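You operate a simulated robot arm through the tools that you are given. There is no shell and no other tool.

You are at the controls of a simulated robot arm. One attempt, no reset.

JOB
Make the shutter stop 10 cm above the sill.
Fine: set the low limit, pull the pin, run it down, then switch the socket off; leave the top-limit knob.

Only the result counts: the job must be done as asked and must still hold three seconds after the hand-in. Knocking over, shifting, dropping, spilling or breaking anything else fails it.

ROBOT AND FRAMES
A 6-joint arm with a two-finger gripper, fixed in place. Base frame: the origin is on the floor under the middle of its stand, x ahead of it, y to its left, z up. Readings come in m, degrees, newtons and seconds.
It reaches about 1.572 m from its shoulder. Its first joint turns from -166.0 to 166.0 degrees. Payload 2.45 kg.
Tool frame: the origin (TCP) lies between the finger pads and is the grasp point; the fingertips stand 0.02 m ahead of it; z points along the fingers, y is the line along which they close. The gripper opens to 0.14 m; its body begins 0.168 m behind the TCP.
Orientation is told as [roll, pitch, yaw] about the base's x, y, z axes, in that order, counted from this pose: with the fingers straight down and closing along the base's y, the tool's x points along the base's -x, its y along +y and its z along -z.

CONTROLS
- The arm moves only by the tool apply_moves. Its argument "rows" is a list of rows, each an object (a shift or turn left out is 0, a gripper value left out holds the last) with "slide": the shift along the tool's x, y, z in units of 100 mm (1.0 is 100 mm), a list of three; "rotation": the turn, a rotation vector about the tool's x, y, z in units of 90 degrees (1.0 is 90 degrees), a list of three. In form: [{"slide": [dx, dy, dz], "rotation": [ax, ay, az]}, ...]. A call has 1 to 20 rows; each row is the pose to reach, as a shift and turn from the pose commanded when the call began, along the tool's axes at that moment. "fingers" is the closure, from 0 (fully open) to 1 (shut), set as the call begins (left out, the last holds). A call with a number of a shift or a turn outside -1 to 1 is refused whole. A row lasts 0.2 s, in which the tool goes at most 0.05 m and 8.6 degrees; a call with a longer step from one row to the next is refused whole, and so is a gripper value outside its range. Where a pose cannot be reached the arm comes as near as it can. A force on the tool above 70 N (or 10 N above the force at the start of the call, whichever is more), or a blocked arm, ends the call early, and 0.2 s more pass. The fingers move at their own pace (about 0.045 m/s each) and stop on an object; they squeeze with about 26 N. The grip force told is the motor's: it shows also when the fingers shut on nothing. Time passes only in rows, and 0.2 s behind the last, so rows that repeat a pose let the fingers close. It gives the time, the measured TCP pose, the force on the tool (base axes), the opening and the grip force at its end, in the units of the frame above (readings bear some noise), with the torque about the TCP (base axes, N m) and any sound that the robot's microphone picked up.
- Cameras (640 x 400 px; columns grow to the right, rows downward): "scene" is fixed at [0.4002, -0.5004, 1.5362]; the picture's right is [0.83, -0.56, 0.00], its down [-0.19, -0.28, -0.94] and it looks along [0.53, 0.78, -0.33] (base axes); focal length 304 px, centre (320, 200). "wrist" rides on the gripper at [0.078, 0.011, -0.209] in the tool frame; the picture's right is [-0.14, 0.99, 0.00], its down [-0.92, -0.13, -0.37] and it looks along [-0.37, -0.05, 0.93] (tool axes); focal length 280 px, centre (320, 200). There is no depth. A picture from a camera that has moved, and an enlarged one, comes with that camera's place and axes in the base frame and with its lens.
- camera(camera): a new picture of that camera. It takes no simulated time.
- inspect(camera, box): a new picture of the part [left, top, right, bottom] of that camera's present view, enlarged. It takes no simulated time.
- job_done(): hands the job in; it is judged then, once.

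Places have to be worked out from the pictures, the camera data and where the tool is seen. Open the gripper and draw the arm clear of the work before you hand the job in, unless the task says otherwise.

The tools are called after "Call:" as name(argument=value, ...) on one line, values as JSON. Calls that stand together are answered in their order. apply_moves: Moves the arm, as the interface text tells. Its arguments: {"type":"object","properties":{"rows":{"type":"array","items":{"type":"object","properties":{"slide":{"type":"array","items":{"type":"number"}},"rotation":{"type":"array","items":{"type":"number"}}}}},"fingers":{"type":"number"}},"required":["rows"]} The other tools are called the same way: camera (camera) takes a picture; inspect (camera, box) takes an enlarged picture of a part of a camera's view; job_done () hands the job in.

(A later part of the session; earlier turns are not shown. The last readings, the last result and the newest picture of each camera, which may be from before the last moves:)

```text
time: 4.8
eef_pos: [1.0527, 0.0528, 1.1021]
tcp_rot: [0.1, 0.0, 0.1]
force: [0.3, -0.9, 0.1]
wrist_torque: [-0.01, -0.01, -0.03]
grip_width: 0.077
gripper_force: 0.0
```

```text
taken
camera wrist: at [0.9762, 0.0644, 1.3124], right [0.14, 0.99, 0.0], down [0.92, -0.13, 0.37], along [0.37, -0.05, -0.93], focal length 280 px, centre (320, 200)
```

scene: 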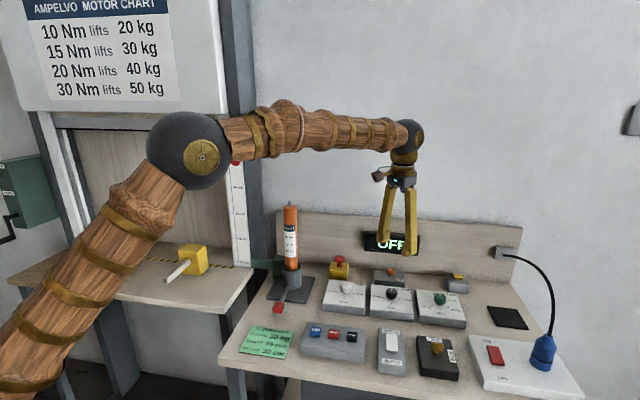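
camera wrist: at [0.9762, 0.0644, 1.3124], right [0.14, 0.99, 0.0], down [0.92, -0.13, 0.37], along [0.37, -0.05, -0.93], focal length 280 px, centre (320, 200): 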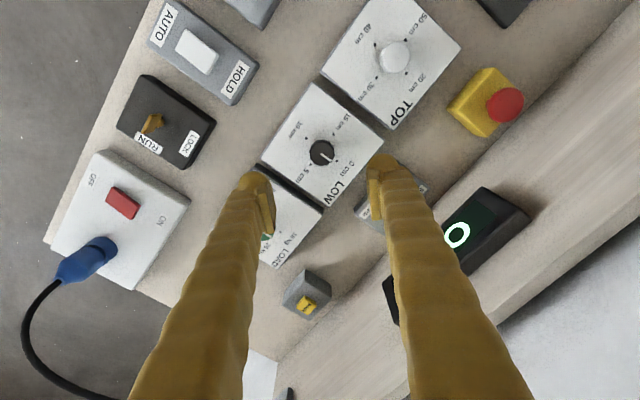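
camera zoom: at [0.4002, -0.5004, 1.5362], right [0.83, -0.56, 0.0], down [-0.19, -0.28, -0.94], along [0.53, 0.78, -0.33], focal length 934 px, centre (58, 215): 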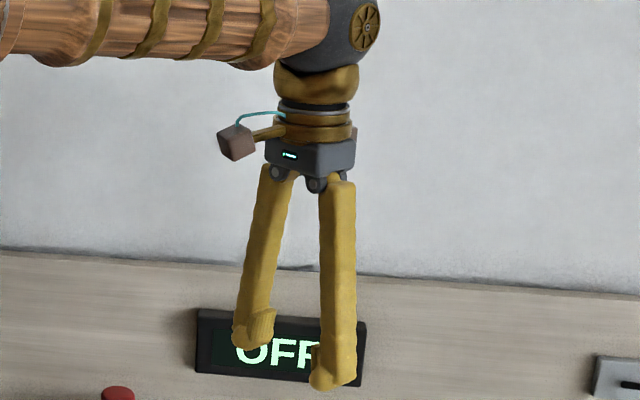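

The last turning step was 9°, over the 8.6° limit, so the call was refused and nothing moved. I'll send it again with even steps.

Call:
apply_moves(rows=[{"slide": [-0.005, 0.002, 0.08], "rotation": [0, 0, -0.09]}, {"slide": [-0.01, 0.003, 0.16], "rotation": [0, 0, -0.18]}, {"slide": [-0.015, 0.005, 0.24], "rotation": [0, 0, -0.27]}, {"slide": [-0.02, 0.006, 0.32], "rotation": [0, 0, -0.36]}, {"slide": [-0.025, 0.008, 0.4], "rotation": [0, 0, -0.45]}, {"slide": [-0.03, 0.01, 0.48], "rotation": [0, 0, -0.54]}, {"slide": [-0.035, 0.012, 0.56], "rotation": [0, 0, -0.63]}, {"slide": [-0.04, 0.013, 0.64], "rotation": [0, 0, -0.72]}, {"slide": [-0.045, 0.014, 0.7], "rotation": [0, 0, -0.81]}, {"slide": [-0.05, 0.015, 0.7], "rotation": [0, 0, -0.9]}, {"slide": [-0.05, 0.015, 0.7], "rotation": [0, 0, -0.98]}, {"slide": [-0.05, 0.015, 0.7], "rotation": [0, 0, -1.0]}, {"slide": [-0.05, 0.015, 0.7], "rotation": [0, 0, -1.0]}], fingers=0.58)

Call:
camera(camera="wrist")

Call:
camera(camera="scene")

```text
time: 7.6
eef_pos: [1.0557, 0.0551, 1.0331]
tcp_rot: [0.0, -0.1, 90.2]
force: [-0.2, 0.0, 0.3]
wrist_torque: [0.0, -0.01, 0.01]
grip_width: 0.0588
gripper_force: 0.0
```

```text
taken
camera wrist: at [1.046, -0.0231, 1.2425], right [-0.99, 0.14, 0.0], down [0.13, 0.92, 0.37], along [0.05, 0.36, -0.93], focal length 280 px, centre (320, 200)
```

wrist: 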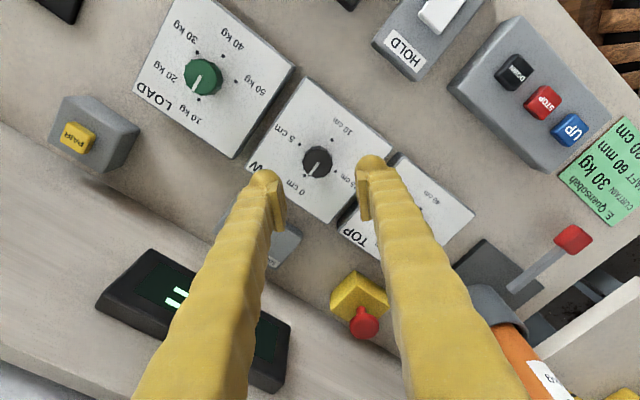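

```text
taken
```

scene: 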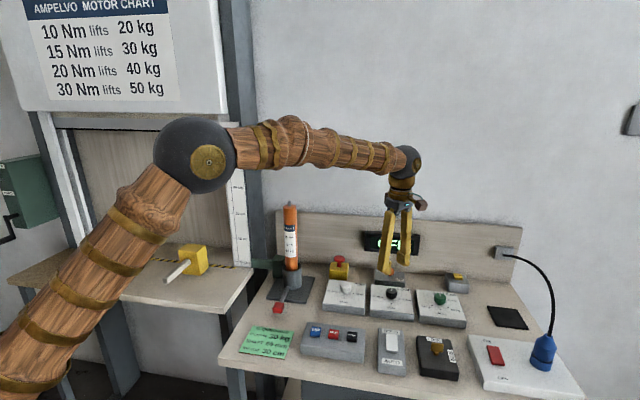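

The hand is at yaw 90 and the knob is within about 2 mm of the tool axis. I'll zoom to fine-tune the centring before descending.

Call:
inspect(camera="wrist", box=[290, 130, 350, 190])

```text
6.67 times, centred on (320, 160) of wrist
camera zoom: at [1.046, -0.0231, 1.2425], right [-0.99, 0.14, 0.0], down [0.13, 0.92, 0.37], along [0.05, 0.36, -0.93], focal length 1869 px, centre (320, 467)
```

zoom: 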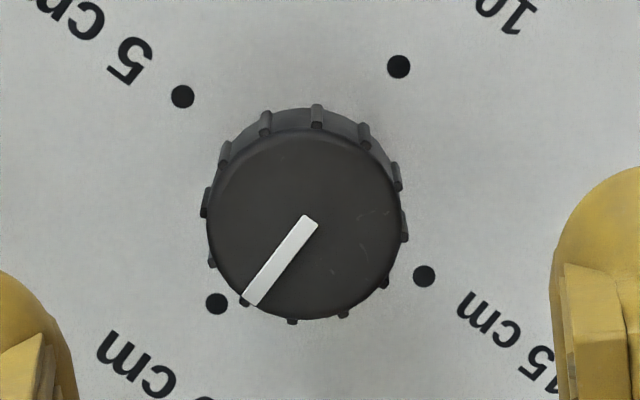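

The knob centre is at about (1.0586, 0.0566). I'll correct by those few millimetres and descend to TCP z of about 0.935, fingertips about 1 cm above the panel face.

Call:
apply_moves(rows=[{"slide": [-0.015, -0.03, 0.2]}, {"slide": [-0.015, -0.03, 0.4]}, {"slide": [-0.015, -0.03, 0.6]}, {"slide": [-0.015, -0.03, 0.8]}, {"slide": [-0.015, -0.03, 0.9]}, {"slide": [-0.015, -0.03, 0.98]}, {"slide": [-0.015, -0.03, 0.98]}])

Call:
camera(camera="wrist")

Call:
inspect(camera="scene", box=[350, 230, 440, 320])

```text
time: 9.2
eef_pos: [1.0596, 0.0554, 0.9353]
tcp_rot: [0.0, 0.1, 90.1]
force: [-0.2, 0.2, 0.4]
wrist_torque: [0.02, 0.01, -0.01]
grip_width: 0.059
gripper_force: 0.0
```

```text
taken
camera wrist: at [1.049, -0.0219, 1.1444], right [-0.99, 0.14, 0.0], down [0.13, 0.92, 0.37], along [0.05, 0.36, -0.93], focal length 280 px, centre (320, 200)
```

wrist: 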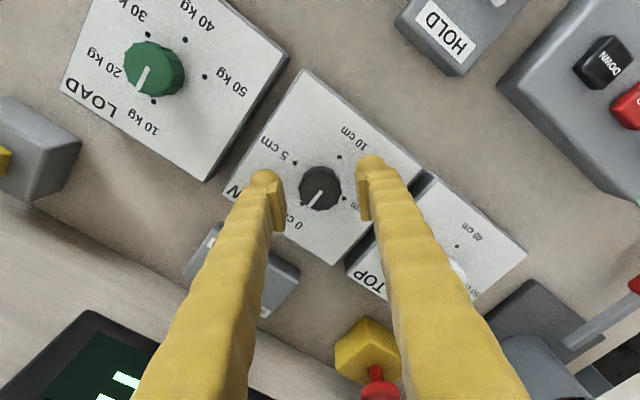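

```text
4.44 times, centred on (395, 275) of scene
camera zoom: at [0.4002, -0.5004, 1.5362], right [0.83, -0.56, 0.0], down [-0.19, -0.28, -0.94], along [0.53, 0.78, -0.33], focal length 1350 px, centre (-13, -133)
```

zoom: 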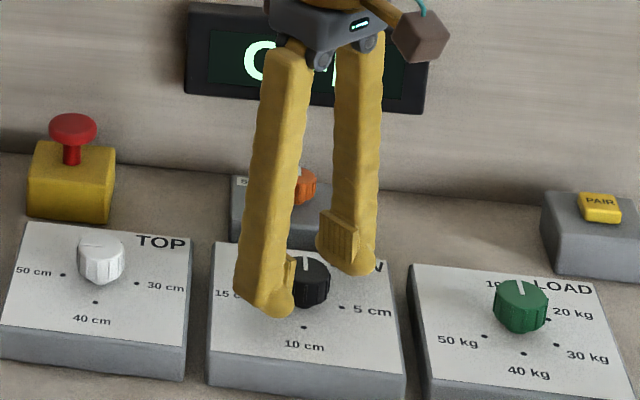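

The fingers straddle the knob with no contact force. I'll close on it now.

Call:
apply_moves(rows=[{"slide": [0, 0, 0]}, {"slide": [0, 0, 0]}, {"slide": [0, 0, 0]}, {"slide": [0, 0, 0]}], fingers=1.0)

```text
time: 10.2
eef_pos: [1.0589, 0.0546, 0.9351]
tcp_rot: [0.1, 0.0, 90.0]
force: [-5.8, 0.3, -0.5]
wrist_torque: [0.01, 0.1, 0.03]
grip_width: 0.0321
gripper_force: 45.3
```

The knob is gripped at a 32 mm opening. I'll turn it 90° clockwise and watch forces and sound.

Call:
apply_moves(rows=[{"rotation": [0, 0, 0.08]}, {"rotation": [0, 0, 0.16]}, {"rotation": [0, 0, 0.24]}, {"rotation": [0, 0, 0.32]}, {"rotation": [0, 0, 0.4]}, {"rotation": [0, 0, 0.48]}, {"rotation": [0, 0, 0.56]}, {"rotation": [0, 0, 0.64]}, {"rotation": [0, 0, 0.72]}, {"rotation": [0, 0, 0.8]}, {"rotation": [0, 0, 0.88]}, {"rotation": [0, 0, 0.96]}, {"rotation": [0, 0, 1.0]}, {"rotation": [0, 0, 1.0]}])

Call:
inspect(camera="wrist", box=[250, 120, 390, 250])

```text
time: 13.2
eef_pos: [1.0594, 0.0553, 0.9338]
tcp_rot: [0.0, 0.1, -0.1]
force: [25.8, -15.5, -3.3]
wrist_torque: [-0.15, -0.36, 0.01]
grip_width: 0.0319
gripper_force: 44.8
```

```text
3.08 times, centred on (320, 185) of wrist
camera zoom: at [0.9819, 0.0666, 1.1445], right [0.14, 0.99, 0.0], down [0.92, -0.13, 0.37], along [0.37, -0.05, -0.93], focal length 863 px, centre (320, 246)
```

zoom: 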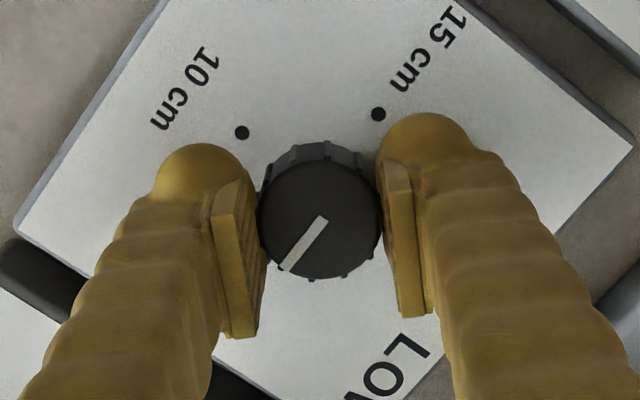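

The knob is now at 5 cm, halfway. There is a side force of about 30 N from a small centring error, so I'll open slightly, look, and re-centre before the second quarter turn.

Call:
apply_moves(rows=[{"slide": [0, 0, 0]}, {"slide": [0, 0, 0]}, {"slide": [0, 0, 0]}], fingers=0.62)

Call:
inspect(camera="wrist", box=[250, 120, 390, 250])

```text
time: 14.0
eef_pos: [1.0594, 0.0557, 0.9358]
tcp_rot: [0.0, 0.0, -0.1]
force: [0.0, -0.6, 0.6]
wrist_torque: [0.0, 0.04, -0.05]
grip_width: 0.0534
gripper_force: 0.1
```

```text
3.08 times, centred on (320, 185) of wrist
camera zoom: at [0.9815, 0.0671, 1.1447], right [0.14, 0.99, 0.0], down [0.92, -0.13, 0.37], along [0.36, -0.05, -0.93], focal length 863 px, centre (320, 246)
```

zoom: 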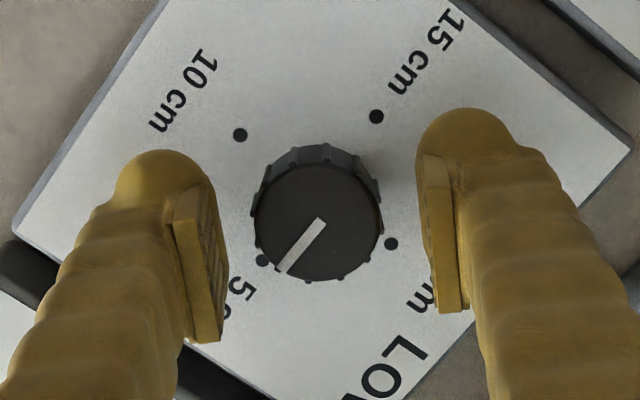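

The pointer sits exactly on 5 cm and the knob centre is about 1 mm towards the robot from the tool axis. I'll shift by that, regrip, and then turn the second quarter.

Call:
apply_moves(rows=[{"slide": [0.012, 0, 0]}, {"slide": [0.012, 0, 0]}, {"slide": [0.012, 0, 0]}, {"slide": [0.012, 0, 0]}], fingers=1.0)

Call:
apply_moves(rows=[{"rotation": [0, 0, 0.08]}, {"rotation": [0, 0, 0.16]}, {"rotation": [0, 0, 0.24]}, {"rotation": [0, 0, 0.32]}, {"rotation": [0, 0, 0.4]}, {"rotation": [0, 0, 0.48]}, {"rotation": [0, 0, 0.56]}, {"rotation": [0, 0, 0.64]}, {"rotation": [0, 0, 0.72]}, {"rotation": [0, 0, 0.8]}, {"rotation": [0, 0, 0.88]}, {"rotation": [0, 0, 0.96]}, {"rotation": [0, 0, 1.0]}, {"rotation": [0, 0, 1.0]}])

Call:
inspect(camera="wrist", box=[250, 120, 390, 250])

```text
time: 15.0
eef_pos: [1.0578, 0.0548, 0.9343]
tcp_rot: [0.0, 0.0, -0.1]
force: [2.7, -14.9, -0.5]
wrist_torque: [-0.18, -0.1, -0.04]
grip_width: 0.032
gripper_force: 45.1
```

```text
time: 18.0
eef_pos: [1.0582, 0.0557, 0.9351]
tcp_rot: [0.1, 0.0, -90.0]
force: [18.7, 6.8, -6.0]
wrist_torque: [0.16, -0.19, 0.01]
grip_width: 0.0321
gripper_force: 45.3
```

```text
3.08 times, centred on (320, 185) of wrist
camera zoom: at [1.0703, 0.1347, 1.1443], right [0.99, -0.14, 0.0], down [-0.13, -0.92, 0.37], along [-0.05, -0.36, -0.93], focal length 863 px, centre (320, 246)
```

zoom: 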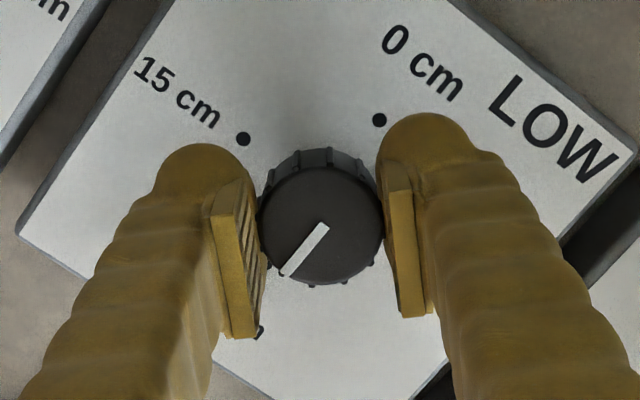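

The knob has turned the second quarter. I'll open, rise clear of it, and check that the pointer lies on the 10 cm dot.

Call:
apply_moves(rows=[{"slide": [0, 0, 0]}, {"slide": [0, 0, 0]}, {"slide": [0, 0, 0]}, {"slide": [0, 0, -0.25]}, {"slide": [0, 0, -0.5]}, {"slide": [0, 0, -0.75]}, {"slide": [0, 0, -1.0]}, {"slide": [0, 0, -1.0]}], fingers=0.6)

Call:
inspect(camera="wrist", box=[270, 110, 370, 200])

Call:
camera(camera="wrist")

Call:
camera(camera="scene")

```text
time: 19.8
eef_pos: [1.0573, 0.0552, 1.0339]
tcp_rot: [-0.1, 0.1, -90.0]
force: [0.0, -1.0, 0.0]
wrist_torque: [-0.02, 0.02, 0.03]
grip_width: 0.0561
gripper_force: 0.0
```

```text
4.44 times, centred on (320, 155) of wrist
camera zoom: at [1.0688, 0.1336, 1.2437], right [0.99, -0.14, 0.0], down [-0.13, -0.92, 0.37], along [-0.05, -0.37, -0.93], focal length 1246 px, centre (320, 400)
```

zoom: 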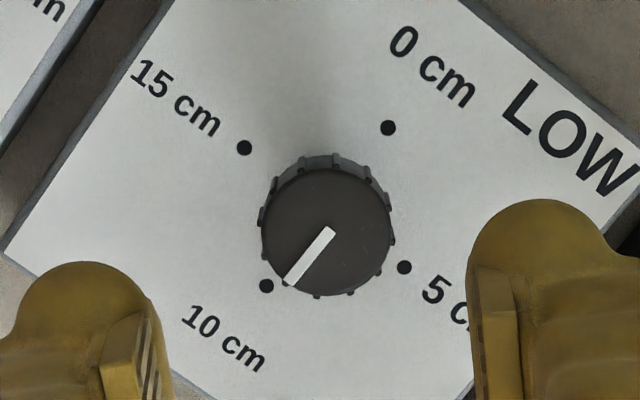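

```text
taken
camera wrist: at [1.0688, 0.1336, 1.2437], right [0.99, -0.14, 0.0], down [-0.13, -0.92, 0.37], along [-0.05, -0.37, -0.93], focal length 280 px, centre (320, 200)
```

wrist: 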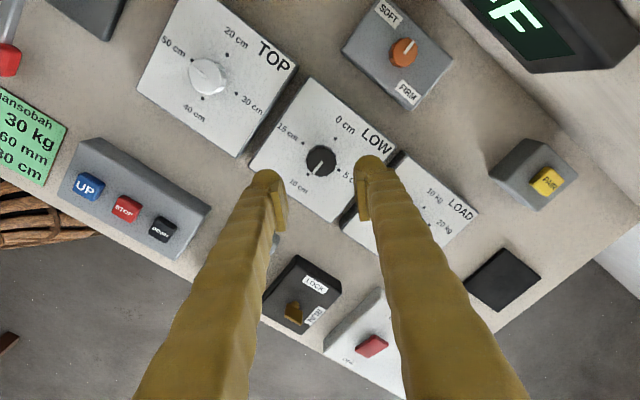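

```text
taken
```

scene: 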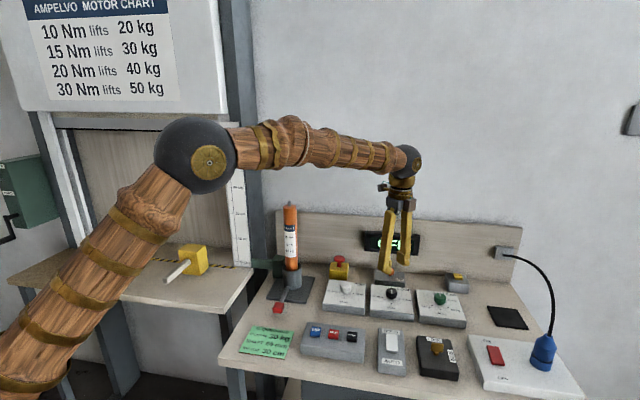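

LOW now points at the 10 cm dot. The socket is still off, so this is the safe time to pull the pin. I'll raise the hand and turn it back to yaw 0 while drawing away from the bench.

Call:
apply_moves(rows=[{"slide": [0, 0, -0.3], "rotation": [0, 0, -0.08]}, {"slide": [0, -0.1, -0.6], "rotation": [0, 0, -0.16]}, {"slide": [0, -0.2, -0.9], "rotation": [0, 0, -0.24]}, {"slide": [0, -0.3, -1.0], "rotation": [0, 0, -0.32]}, {"slide": [0, -0.4, -1.0], "rotation": [0, 0, -0.4]}, {"slide": [0, -0.5, -1.0], "rotation": [0, 0, -0.48]}, {"slide": [0, -0.6, -1.0], "rotation": [0, 0, -0.56]}, {"slide": [0, -0.7, -1.0], "rotation": [0, 0, -0.64]}, {"slide": [0, -0.8, -1.0], "rotation": [0, 0, -0.72]}, {"slide": [0, -0.9, -1.0], "rotation": [0, 0, -0.8]}, {"slide": [0, -1.0, -1.0], "rotation": [0, 0, -0.88]}, {"slide": [0, -1.0, -1.0], "rotation": [0, 0, -0.96]}, {"slide": [0, -1.0, -1.0], "rotation": [0, 0, -1.0]}])

Call:
apply_moves(rows=[{"slide": [0.33, 0, -0.33]}, {"slide": [0.66, 0, -0.66]}, {"slide": [1.0, 0, -1.0]}])

Call:
apply_moves(rows=[{"slide": [0.33, 0, -0.33]}, {"slide": [0.66, 0, -0.66]}, {"slide": [1.0, 0, -1.0]}])

Call:
apply_moves(rows=[{"slide": [0.33, 0, -0.1]}, {"slide": [0.66, 0, -0.2]}, {"slide": [1.0, 0, -0.3]}])

```text
time: 22.6
eef_pos: [0.9577, 0.0572, 1.1338]
tcp_rot: [0.0, 0.0, 0.2]
force: [0.5, -0.5, 0.7]
wrist_torque: [-0.01, -0.01, -0.06]
grip_width: 0.0557
gripper_force: 0.0
```

```text
time: 23.4
eef_pos: [0.8564, 0.0564, 1.2327]
tcp_rot: [0.0, 0.1, 0.0]
force: [1.0, 0.2, -1.6]
wrist_torque: [-0.03, 0.05, -0.03]
grip_width: 0.056
gripper_force: 0.0
```

```text
time: 24.2
eef_pos: [0.7567, 0.0577, 1.3355]
tcp_rot: [0.1, 0.0, 0.0]
force: [-0.1, 1.0, -1.6]
wrist_torque: [0.02, 0.06, 0.02]
grip_width: 0.056
gripper_force: 0.1
```

```text
time: 25.0
eef_pos: [0.659, 0.0566, 1.3645]
tcp_rot: [0.1, 0.2, -0.1]
force: [0.7, -0.4, -0.3]
wrist_torque: [-0.04, 0.05, -0.01]
grip_width: 0.0561
gripper_force: 0.0
```

I'm clear of the bench now. I'll turn the hand to yaw 45, tilt it about 45° forward and open the fingers, so the wrist camera looks at the pin between them.

Call:
apply_moves(rows=[{"slide": [0.16, 0.16, -0.05], "rotation": [0, 0, -0.09]}, {"slide": [0.33, 0.33, -0.1], "rotation": [0, 0, -0.18]}, {"slide": [0.5, 0.5, -0.15], "rotation": [0, 0, -0.27]}, {"slide": [0.66, 0.66, -0.2], "rotation": [0, 0, -0.36]}, {"slide": [0.83, 0.83, -0.25], "rotation": [0, 0, -0.45]}, {"slide": [1.0, 1.0, -0.3], "rotation": [0, 0, -0.5]}, {"slide": [1.0, 1.0, -0.3], "rotation": [0, 0, -0.5]}], fingers=0.0)

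Call:
apply_moves(rows=[{"slide": [-0.15, 0.16, -0.05], "rotation": [0, -0.09, 0]}, {"slide": [-0.3, 0.33, -0.1], "rotation": [0, -0.18, 0]}, {"slide": [-0.45, 0.5, -0.15], "rotation": [0, -0.27, 0]}, {"slide": [-0.6, 0.66, -0.2], "rotation": [0, -0.36, 0]}, {"slide": [-0.75, 0.83, -0.25], "rotation": [0, -0.45, 0]}, {"slide": [-0.94, 1.0, -0.25], "rotation": [0, -0.5, 0]}, {"slide": [-0.94, 1.0, -0.25], "rotation": [0, -0.5, 0]}])

Call:
camera(camera="wrist")

Call:
camera(camera="scene")

```text
time: 26.6
eef_pos: [0.5579, 0.1575, 1.394]
tcp_rot: [0.0, 0.0, 45.0]
force: [0.9, 0.4, -0.6]
wrist_torque: [0.01, 0.03, -0.02]
grip_width: 0.14
gripper_force: 0.1
```

```text
time: 28.2
eef_pos: [0.5551, 0.294, 1.4193]
tcp_rot: [0.0, -45.1, 45.1]
force: [0.0, 0.3, -0.4]
wrist_torque: [0.02, -0.02, 0.01]
grip_width: 0.14
gripper_force: 0.1
```

```text
taken
camera wrist: at [0.4034, 0.1575, 1.5123], right [-0.63, 0.77, 0.1], down [0.37, 0.18, 0.91], along [0.68, 0.61, -0.4], focal length 280 px, centre (320, 200)
```

wrist: 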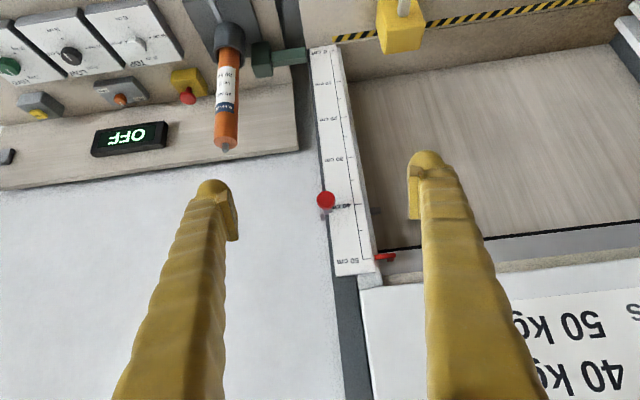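

```text
taken
```

scene: 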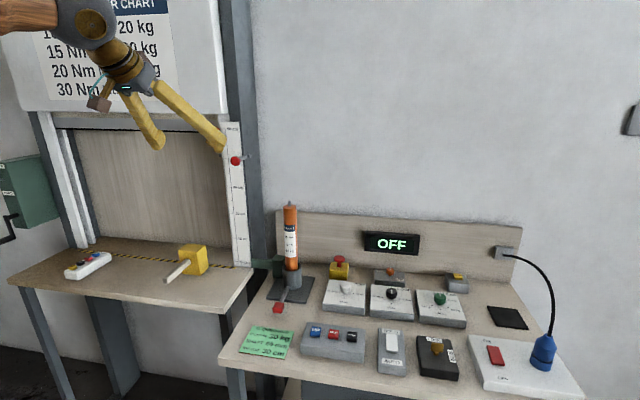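

The pin is in view between the fingers, with the image upside down. I'll zoom in on the pin and its handle.

Call:
inspect(camera="wrist", box=[290, 165, 400, 245])

Call:
inspect(camera="wrist", box=[300, 180, 350, 230])

Call:
inspect(camera="wrist", box=[310, 220, 440, 300])

```text
5.00 times, centred on (345, 205) of wrist
camera zoom: at [0.4034, 0.1575, 1.5123], right [-0.63, 0.77, 0.1], down [0.37, 0.18, 0.91], along [0.68, 0.61, -0.4], focal length 1402 px, centre (195, 175)
```

zoom: 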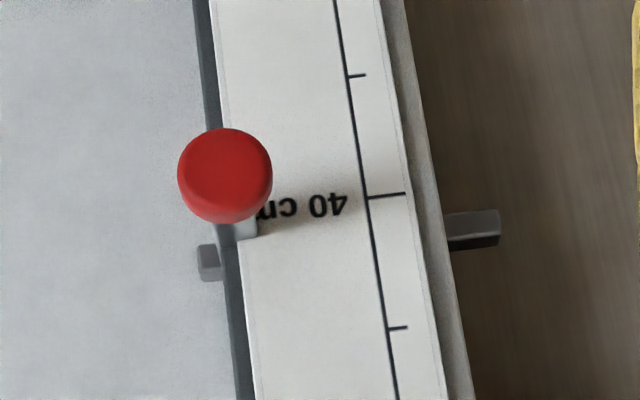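

```text
8.00 times, centred on (325, 205) of wrist
camera zoom: at [0.4034, 0.1575, 1.5123], right [-0.63, 0.77, 0.1], down [0.37, 0.18, 0.91], along [0.68, 0.61, -0.4], focal length 2243 px, centre (280, 160)
```

zoom: 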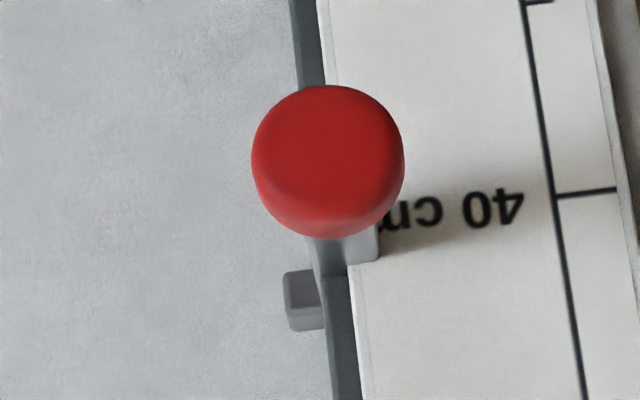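

```text
4.92 times, centred on (375, 260) of wrist
camera zoom: at [0.4034, 0.1575, 1.5123], right [-0.63, 0.77, 0.1], down [0.37, 0.18, 0.91], along [0.68, 0.61, -0.4], focal length 1380 px, centre (49, -95)
```

zoom: 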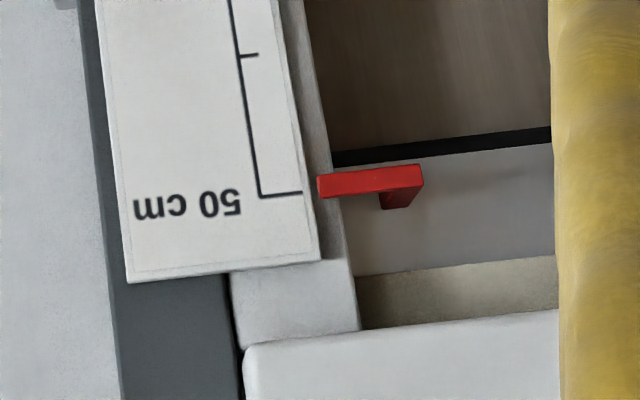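

The pin is an L: a bar through the post with its outer end on the right, and a stem towards me ending in the red ball. So it pulls out to the right, along (0.707, -0.707). The ball is near (0.712, 0.447, 1.331), 4.5 cm in front of the ruler plate. I'll approach along the tool axis to about 11 cm short of it.

Call:
apply_moves(rows=[{"slide": [-0.3, -0.01, 0.25]}, {"slide": [-0.6, -0.02, 0.5]}, {"slide": [-0.92, -0.03, 0.75]}, {"slide": [-0.92, -0.03, 1.0]}, {"slide": [-0.92, -0.03, 1.0]}], fingers=0.45)

Call:
camera(camera="wrist")

Call:
camera(camera="scene")

```text
time: 29.4
eef_pos: [0.6526, 0.3879, 1.4137]
tcp_rot: [0.0, -45.0, 45.0]
force: [-0.2, 0.0, 0.7]
wrist_torque: [0.01, 0.02, -0.02]
grip_width: 0.0771
gripper_force: 0.0
```

```text
taken
camera wrist: at [0.5025, 0.2522, 1.5059], right [-0.63, 0.77, 0.1], down [0.37, 0.19, 0.91], along [0.68, 0.61, -0.4], focal length 280 px, centre (320, 200)
```

wrist: 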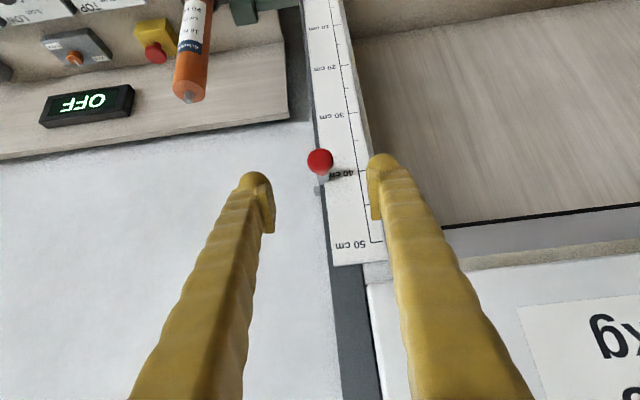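

```text
taken
```

scene: 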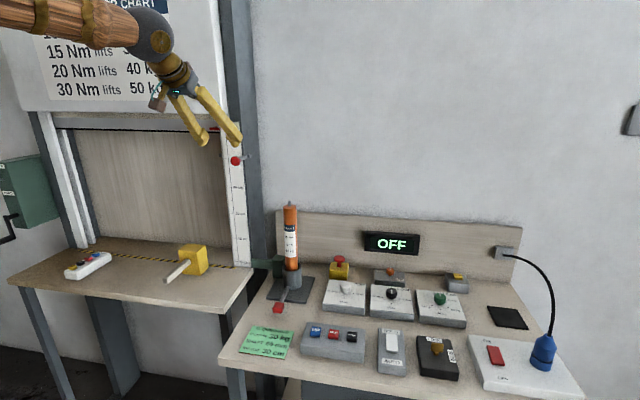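

The ball is within 4 mm of the tool axis and about 12 cm ahead. I'll advance 10 cm along the axis and check again before closing.

Call:
apply_moves(rows=[{"slide": [-0.03, 0, 0.25]}, {"slide": [-0.03, 0, 0.5]}, {"slide": [-0.03, 0, 0.75]}, {"slide": [-0.03, 0, 0.9]}, {"slide": [-0.03, 0, 1.0]}, {"slide": [-0.03, 0, 1.0]}])

Call:
camera(camera="wrist")

Call:
inspect(camera="scene", box=[190, 110, 280, 190])

```text
time: 30.8
eef_pos: [0.7039, 0.4396, 1.3449]
tcp_rot: [0.0, -45.1, 45.1]
force: [0.3, 0.1, -0.6]
wrist_torque: [0.0, -0.02, 0.01]
grip_width: 0.0768
gripper_force: 0.1
```

```text
taken
camera wrist: at [0.5537, 0.3033, 1.439], right [-0.63, 0.77, 0.1], down [0.37, 0.19, 0.91], along [0.68, 0.61, -0.4], focal length 280 px, centre (320, 200)
```

wrist: 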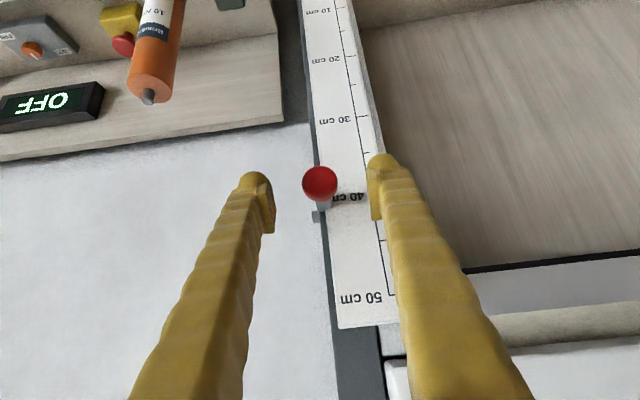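

```text
5.00 times, centred on (235, 150) of scene
camera zoom: at [0.4002, -0.5004, 1.5362], right [0.83, -0.56, 0.0], down [-0.19, -0.28, -0.94], along [0.53, 0.78, -0.33], focal length 1518 px, centre (745, 450)
```

zoom: 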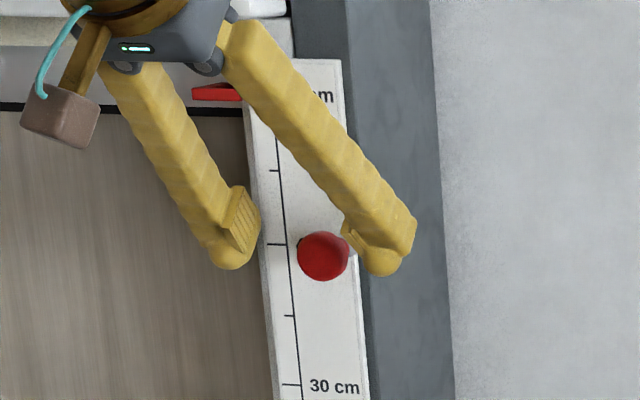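

The ball is centred, roughly 2 cm ahead of the TCP. I'll advance 2 cm and close on it.

Call:
apply_moves(rows=[{"slide": [0, 0, 0.1]}, {"slide": [0, 0, 0.2]}, {"slide": [0, 0, 0.2]}])

Call:
apply_moves(rows=[{"slide": [0, 0, 0]}, {"slide": [0, 0, 0]}, {"slide": [0, 0, 0]}, {"slide": [0, 0, 0]}, {"slide": [0, 0, 0]}], fingers=1.0)

Call:
camera(camera="wrist")

Call:
inspect(camera="scene", box=[190, 110, 280, 190])

```text
time: 31.6
eef_pos: [0.7131, 0.4495, 1.3325]
tcp_rot: [0.0, -44.9, 45.0]
force: [0.3, 0.0, 0.3]
wrist_torque: [-0.01, 0.01, 0.02]
grip_width: 0.0771
gripper_force: 0.0
```

```text
time: 32.8
eef_pos: [0.7143, 0.4483, 1.3322]
tcp_rot: [-0.1, -44.9, 45.0]
force: [6.1, -3.4, -1.2]
wrist_torque: [-0.01, -0.08, -0.06]
grip_width: 0.0307
gripper_force: 45.0
```

```text
taken
camera wrist: at [0.5632, 0.3133, 1.4253], right [-0.63, 0.77, 0.1], down [0.37, 0.19, 0.91], along [0.68, 0.61, -0.4], focal length 280 px, centre (320, 200)
```

wrist: 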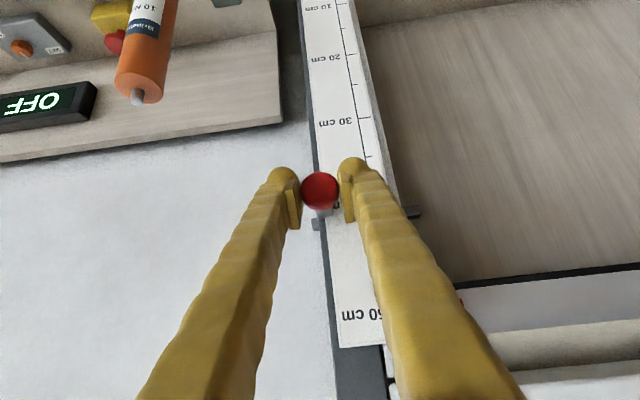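

```text
5.00 times, centred on (235, 150) of scene
camera zoom: at [0.4002, -0.5004, 1.5362], right [0.83, -0.56, 0.0], down [-0.19, -0.28, -0.94], along [0.53, 0.78, -0.33], focal length 1518 px, centre (745, 450)
```

zoom: 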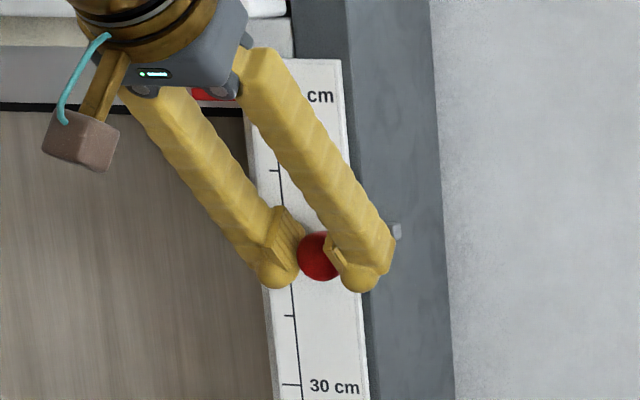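

The ball is held at a 31 mm opening. I'll pull it slowly to the right (tool -y) by 3 cm and watch the force.

Call:
apply_moves(rows=[{"slide": [0, -0.05, 0]}, {"slide": [0, -0.1, 0]}, {"slide": [0, -0.15, 0]}, {"slide": [0, -0.2, 0]}, {"slide": [0, -0.25, 0]}, {"slide": [0, -0.3, 0]}])

Call:
camera(camera="wrist")

Call:
inspect(camera="scene", box=[190, 110, 280, 190])

```text
time: 34.2
eef_pos: [0.7338, 0.4279, 1.331]
tcp_rot: [-0.2, -45.0, 45.1]
force: [3.3, 3.6, 9.2]
wrist_torque: [-0.01, -0.05, 0.09]
grip_width: 0.0306
gripper_force: 45.1
```

```text
taken
camera wrist: at [0.5841, 0.2921, 1.4253], right [-0.63, 0.77, 0.1], down [0.37, 0.19, 0.91], along [0.68, 0.61, -0.4], focal length 280 px, centre (320, 200)
```

wrist: 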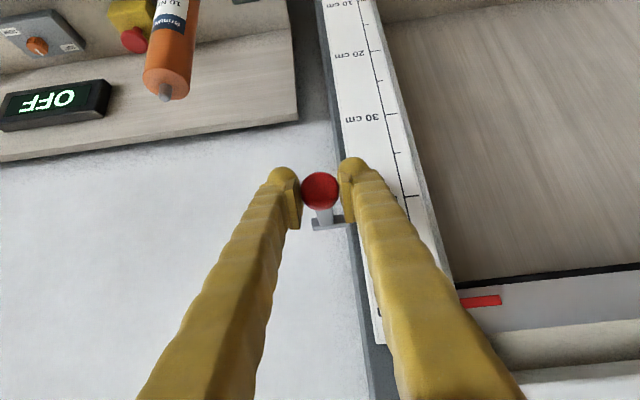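

```text
5.00 times, centred on (235, 150) of scene
camera zoom: at [0.4002, -0.5004, 1.5362], right [0.83, -0.56, 0.0], down [-0.19, -0.28, -0.94], along [0.53, 0.78, -0.33], focal length 1518 px, centre (745, 450)
```

zoom: 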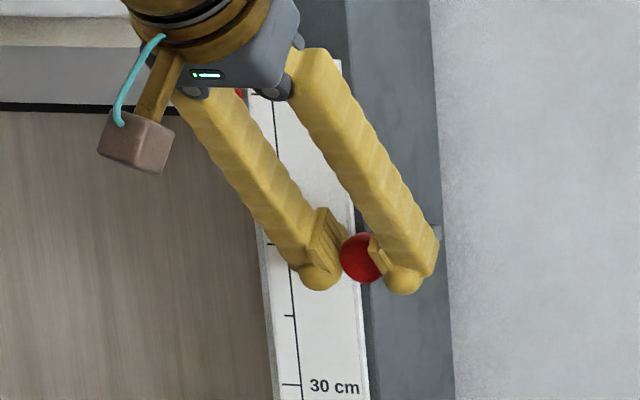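

The pin slides freely to the right, 3 cm so far, with little force. I'll keep pulling slowly and watch for an end stop.

Call:
apply_moves(rows=[{"slide": [0, -0.05, 0]}, {"slide": [0, -0.1, 0]}, {"slide": [0, -0.15, 0]}, {"slide": [0, -0.2, 0]}, {"slide": [0, -0.25, 0]}, {"slide": [0, -0.3, 0]}])

Call:
camera(camera="wrist")

Call:
inspect(camera="scene", box=[200, 110, 290, 190])

```text
time: 35.2
eef_pos: [0.7434, 0.4183, 1.3326]
tcp_rot: [0.5, -44.9, 45.0]
force: [-19.7, 17.6, 3.9]
wrist_torque: [0.08, 0.32, 0.27]
grip_width: 0.0311
gripper_force: 44.9
stopped in row 4: the force on the tool passed its limit at 79 N (the readings are from after the stop); the commanded pose is now the measured one
```

```text
taken
camera wrist: at [0.5934, 0.2826, 1.4257], right [-0.64, 0.76, 0.1], down [0.37, 0.19, 0.91], along [0.68, 0.62, -0.4], focal length 280 px, centre (320, 200)
```

wrist: 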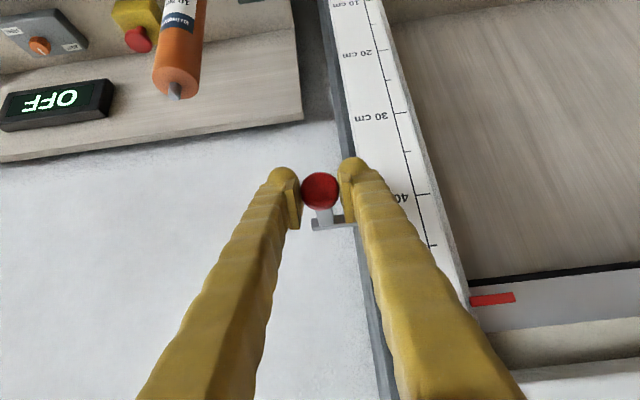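

```text
5.00 times, centred on (245, 150) of scene
camera zoom: at [0.4002, -0.5004, 1.5362], right [0.83, -0.56, 0.0], down [-0.19, -0.28, -0.94], along [0.53, 0.78, -0.33], focal length 1518 px, centre (695, 450)
```

zoom: 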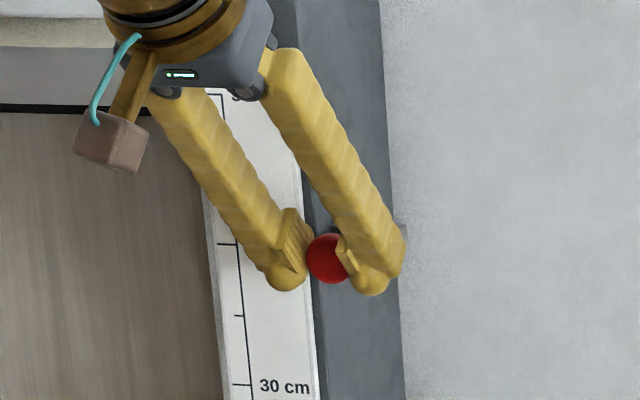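

The pin reached its end stop after about 4.2 cm. The force limit stopped the call there as expected. I'll ease off by 2 mm, open the fingers and see whether the pin stays out.

Call:
apply_moves(rows=[{"slide": [0, 0.01, 0]}, {"slide": [0, 0.01, 0]}, {"slide": [0, 0.01, 0]}, {"slide": [0, 0.01, 0]}, {"slide": [0, 0.01, 0]}], fingers=0.4)

Call:
camera(camera="wrist")

Call:
inspect(camera="scene", box=[200, 110, 290, 190])

```text
time: 36.4
eef_pos: [0.7431, 0.4183, 1.3314]
tcp_rot: [0.3, -44.9, 45.0]
force: [0.2, 0.1, -0.8]
wrist_torque: [0.01, 0.0, 0.0]
grip_width: 0.0839
gripper_force: 0.1
```

```text
taken
camera wrist: at [0.5936, 0.2824, 1.4256], right [-0.64, 0.77, 0.1], down [0.37, 0.19, 0.91], along [0.68, 0.62, -0.4], focal length 280 px, centre (320, 200)
```

wrist: 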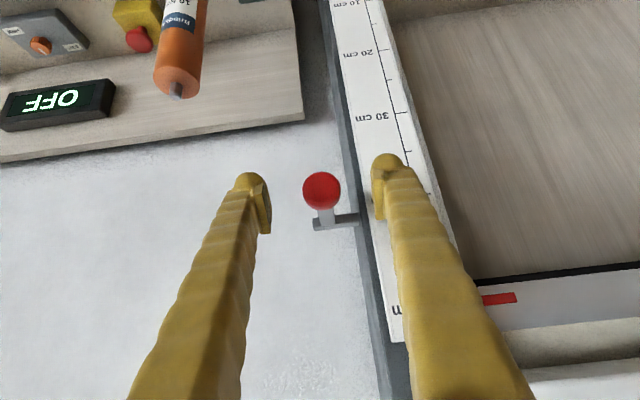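

```text
5.00 times, centred on (245, 150) of scene
camera zoom: at [0.4002, -0.5004, 1.5362], right [0.83, -0.56, 0.0], down [-0.19, -0.28, -0.94], along [0.53, 0.78, -0.33], focal length 1518 px, centre (695, 450)
```

zoom: 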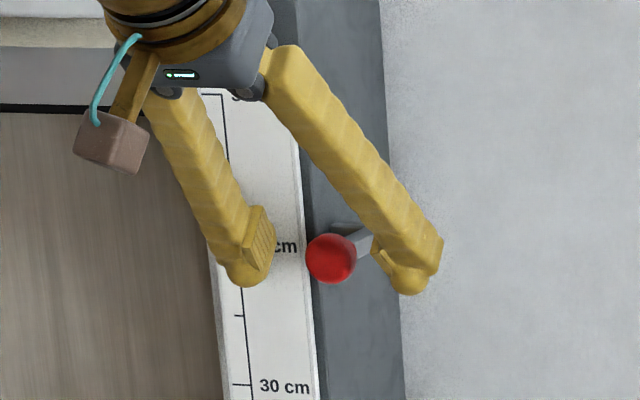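

The pin stays out and its inner end is gone from the opening. I'll back straight off along the tool axis.

Call:
apply_moves(rows=[{"slide": [0, 0, -0.2]}, {"slide": [0, 0, -0.45]}, {"slide": [0, 0, -0.7]}, {"slide": [0, 0, -1.0]}])

Call:
apply_moves(rows=[{"slide": [0.2, 0, -0.3]}, {"slide": [0.4, 0, -0.6]}, {"slide": [0.6, 0, -1.0]}, {"slide": [0.6, 0, -1.0]}])

Call:
inspect(camera="scene", box=[190, 110, 280, 190])

Call:
camera(camera="wrist")

Call:
camera(camera="scene")

```text
time: 37.4
eef_pos: [0.6948, 0.3659, 1.4015]
tcp_rot: [0.3, -44.9, 45.0]
force: [-1.2, -0.7, 0.5]
wrist_torque: [0.02, -0.01, 0.01]
grip_width: 0.084
gripper_force: 0.1
```

```text
time: 38.4
eef_pos: [0.6145, 0.2868, 1.4302]
tcp_rot: [0.3, -44.9, 45.0]
force: [0.7, 0.1, -0.5]
wrist_torque: [-0.01, -0.05, -0.02]
grip_width: 0.0838
gripper_force: 0.1
```

```text
5.00 times, centred on (235, 150) of scene
camera zoom: at [0.4002, -0.5004, 1.5362], right [0.83, -0.56, 0.0], down [-0.19, -0.28, -0.94], along [0.53, 0.78, -0.33], focal length 1518 px, centre (745, 450)
```

zoom: 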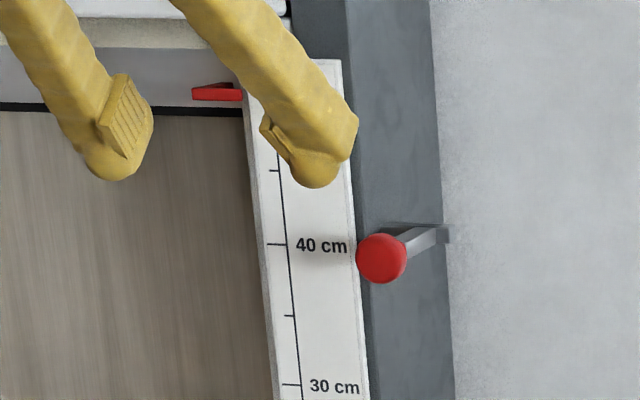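

```text
taken
camera wrist: at [0.4636, 0.1505, 1.5243], right [-0.63, 0.77, 0.1], down [0.37, 0.19, 0.91], along [0.68, 0.62, -0.4], focal length 280 px, centre (320, 200)
```

wrist: 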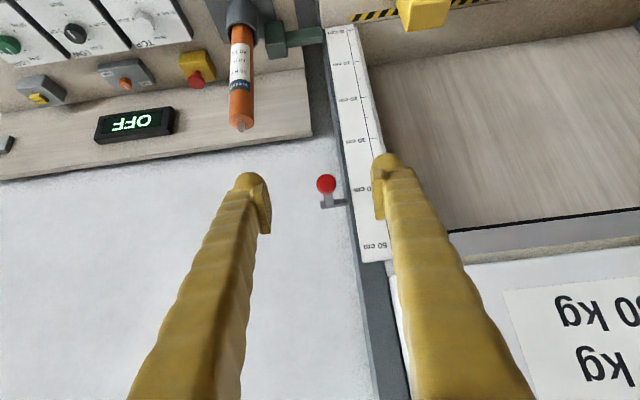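

```text
taken
```

scene: 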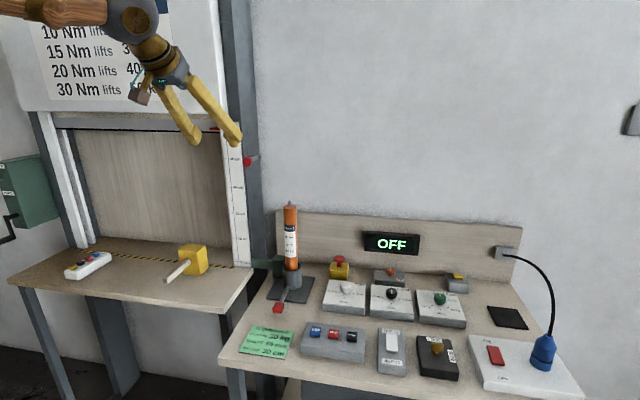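

The pin is out and stays out. Next comes the socket, whose rocker ends I place at ON (1.113, -0.241, 0.92) and OFF (1.081, -0.274, 0.911). I'll bring the hand back upright, closed, turned to yaw -45 so the fingers line up with the rocker, and travel there high up.

Call:
apply_moves(rows=[{"slide": [0.12, -0.16, -0.12], "rotation": [0, 0.08, 0]}, {"slide": [0.25, -0.33, -0.25], "rotation": [0, 0.16, 0]}, {"slide": [0.37, -0.5, -0.37], "rotation": [0, 0.25, 0]}, {"slide": [0.5, -0.66, -0.5], "rotation": [0, 0.33, 0]}, {"slide": [0.62, -0.83, -0.62], "rotation": [0, 0.42, 0]}, {"slide": [0.75, -1.0, -0.75], "rotation": [0, 0.499, 0]}, {"slide": [0.75, -1.0, -0.75], "rotation": [0, 0.499, 0]}], fingers=1.0)

Call:
apply_moves(rows=[{"slide": [0, -0.09, 0], "rotation": [0, 0, 0.08]}, {"slide": [0, -0.18, 0], "rotation": [0, 0, 0.16]}, {"slide": [0, -0.27, 0], "rotation": [0, 0, 0.24]}, {"slide": [0, -0.36, 0], "rotation": [0, 0, 0.32]}, {"slide": [0, -0.45, 0], "rotation": [0, 0, 0.4]}, {"slide": [0, -0.54, 0], "rotation": [0, 0, 0.48]}, {"slide": [0, -0.63, 0], "rotation": [0, 0, 0.56]}, {"slide": [0, -0.72, 0], "rotation": [0, 0, 0.64]}, {"slide": [0, -0.81, 0], "rotation": [0, 0, 0.72]}, {"slide": [0, -0.9, 0], "rotation": [0, 0, 0.8]}, {"slide": [0, -1.0, 0], "rotation": [0, 0, 0.88]}, {"slide": [0, -1.0, 0], "rotation": [0, 0, 0.96]}, {"slide": [0, -1.0, 0], "rotation": [0, 0, 1.0]}, {"slide": [0, -1.0, 0], "rotation": [0, 0, 1.0]}])

```text
time: 40.0
eef_pos: [0.6114, 0.1448, 1.4301]
tcp_rot: [0.2, 0.0, 45.4]
force: [0.6, -0.1, 0.2]
wrist_torque: [-0.03, -0.04, 0.01]
grip_width: 0.0
gripper_force: 26.5
```

```text
time: 43.0
eef_pos: [0.6818, 0.0728, 1.4301]
tcp_rot: [0.0, 0.2, -44.7]
force: [0.1, 0.3, 0.4]
wrist_torque: [-0.03, 0.03, 0.01]
grip_width: 0.0
gripper_force: 25.7
```

Now upright at yaw -45 with the fingers shut. I'll travel along the bench direction towards the socket, descending gradually.

Call:
apply_moves(rows=[{"slide": [-0.33, 0.06, 0.15]}, {"slide": [-0.66, 0.12, 0.3]}, {"slide": [-1.0, 0.18, 0.5]}])

Call:
apply_moves(rows=[{"slide": [-0.33, 0.06, 0.15]}, {"slide": [-0.66, 0.12, 0.3]}, {"slide": [-1.0, 0.18, 0.5]}])

Call:
apply_moves(rows=[{"slide": [-0.33, 0.06, 0.2]}, {"slide": [-0.66, 0.12, 0.4]}, {"slide": [-1.0, 0.18, 0.6]}])

Call:
apply_moves(rows=[{"slide": [-0.33, 0.06, 0.25]}, {"slide": [-0.66, 0.12, 0.5]}, {"slide": [-1.0, 0.18, 0.8]}, {"slide": [-1.0, 0.18, 0.8]}])

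Call:
camera(camera="wrist")

Call:
camera(camera="scene")

```text
time: 43.8
eef_pos: [0.7666, 0.0153, 1.3823]
tcp_rot: [0.1, 0.3, -44.8]
force: [0.1, 0.0, 0.6]
wrist_torque: [0.0, -0.09, 0.01]
grip_width: 0.0
gripper_force: 25.9
```

```text
time: 44.6
eef_pos: [0.8496, -0.042, 1.3294]
tcp_rot: [0.1, 0.2, -44.7]
force: [0.1, 0.5, 1.7]
wrist_torque: [0.0, -0.05, -0.01]
grip_width: 0.0
gripper_force: 25.6
```

```text
time: 45.4
eef_pos: [0.9347, -0.0999, 1.2684]
tcp_rot: [0.1, 0.2, -44.6]
force: [-1.6, 0.3, 1.0]
wrist_torque: [-0.02, -0.05, -0.05]
grip_width: 0.0
gripper_force: 25.4
```

```text
time: 46.4
eef_pos: [1.018, -0.1578, 1.1876]
tcp_rot: [0.1, 0.2, -44.7]
force: [1.0, -0.3, 0.0]
wrist_torque: [-0.03, -0.02, -0.02]
grip_width: 0.0001
gripper_force: 25.7
```

```text
taken
camera wrist: at [0.971, -0.0954, 1.3977], right [0.79, 0.61, 0.0], down [0.57, -0.74, 0.36], along [0.22, -0.29, -0.93], focal length 280 px, centre (320, 200)
```

wrist: 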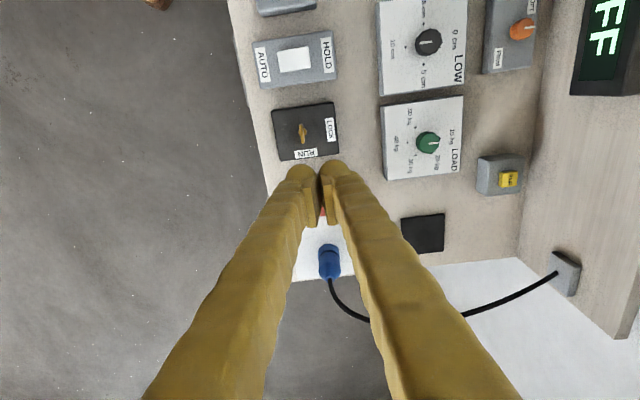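

```text
taken
```

scene: 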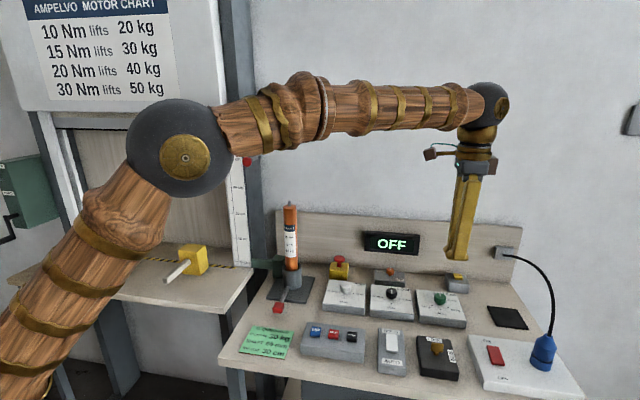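

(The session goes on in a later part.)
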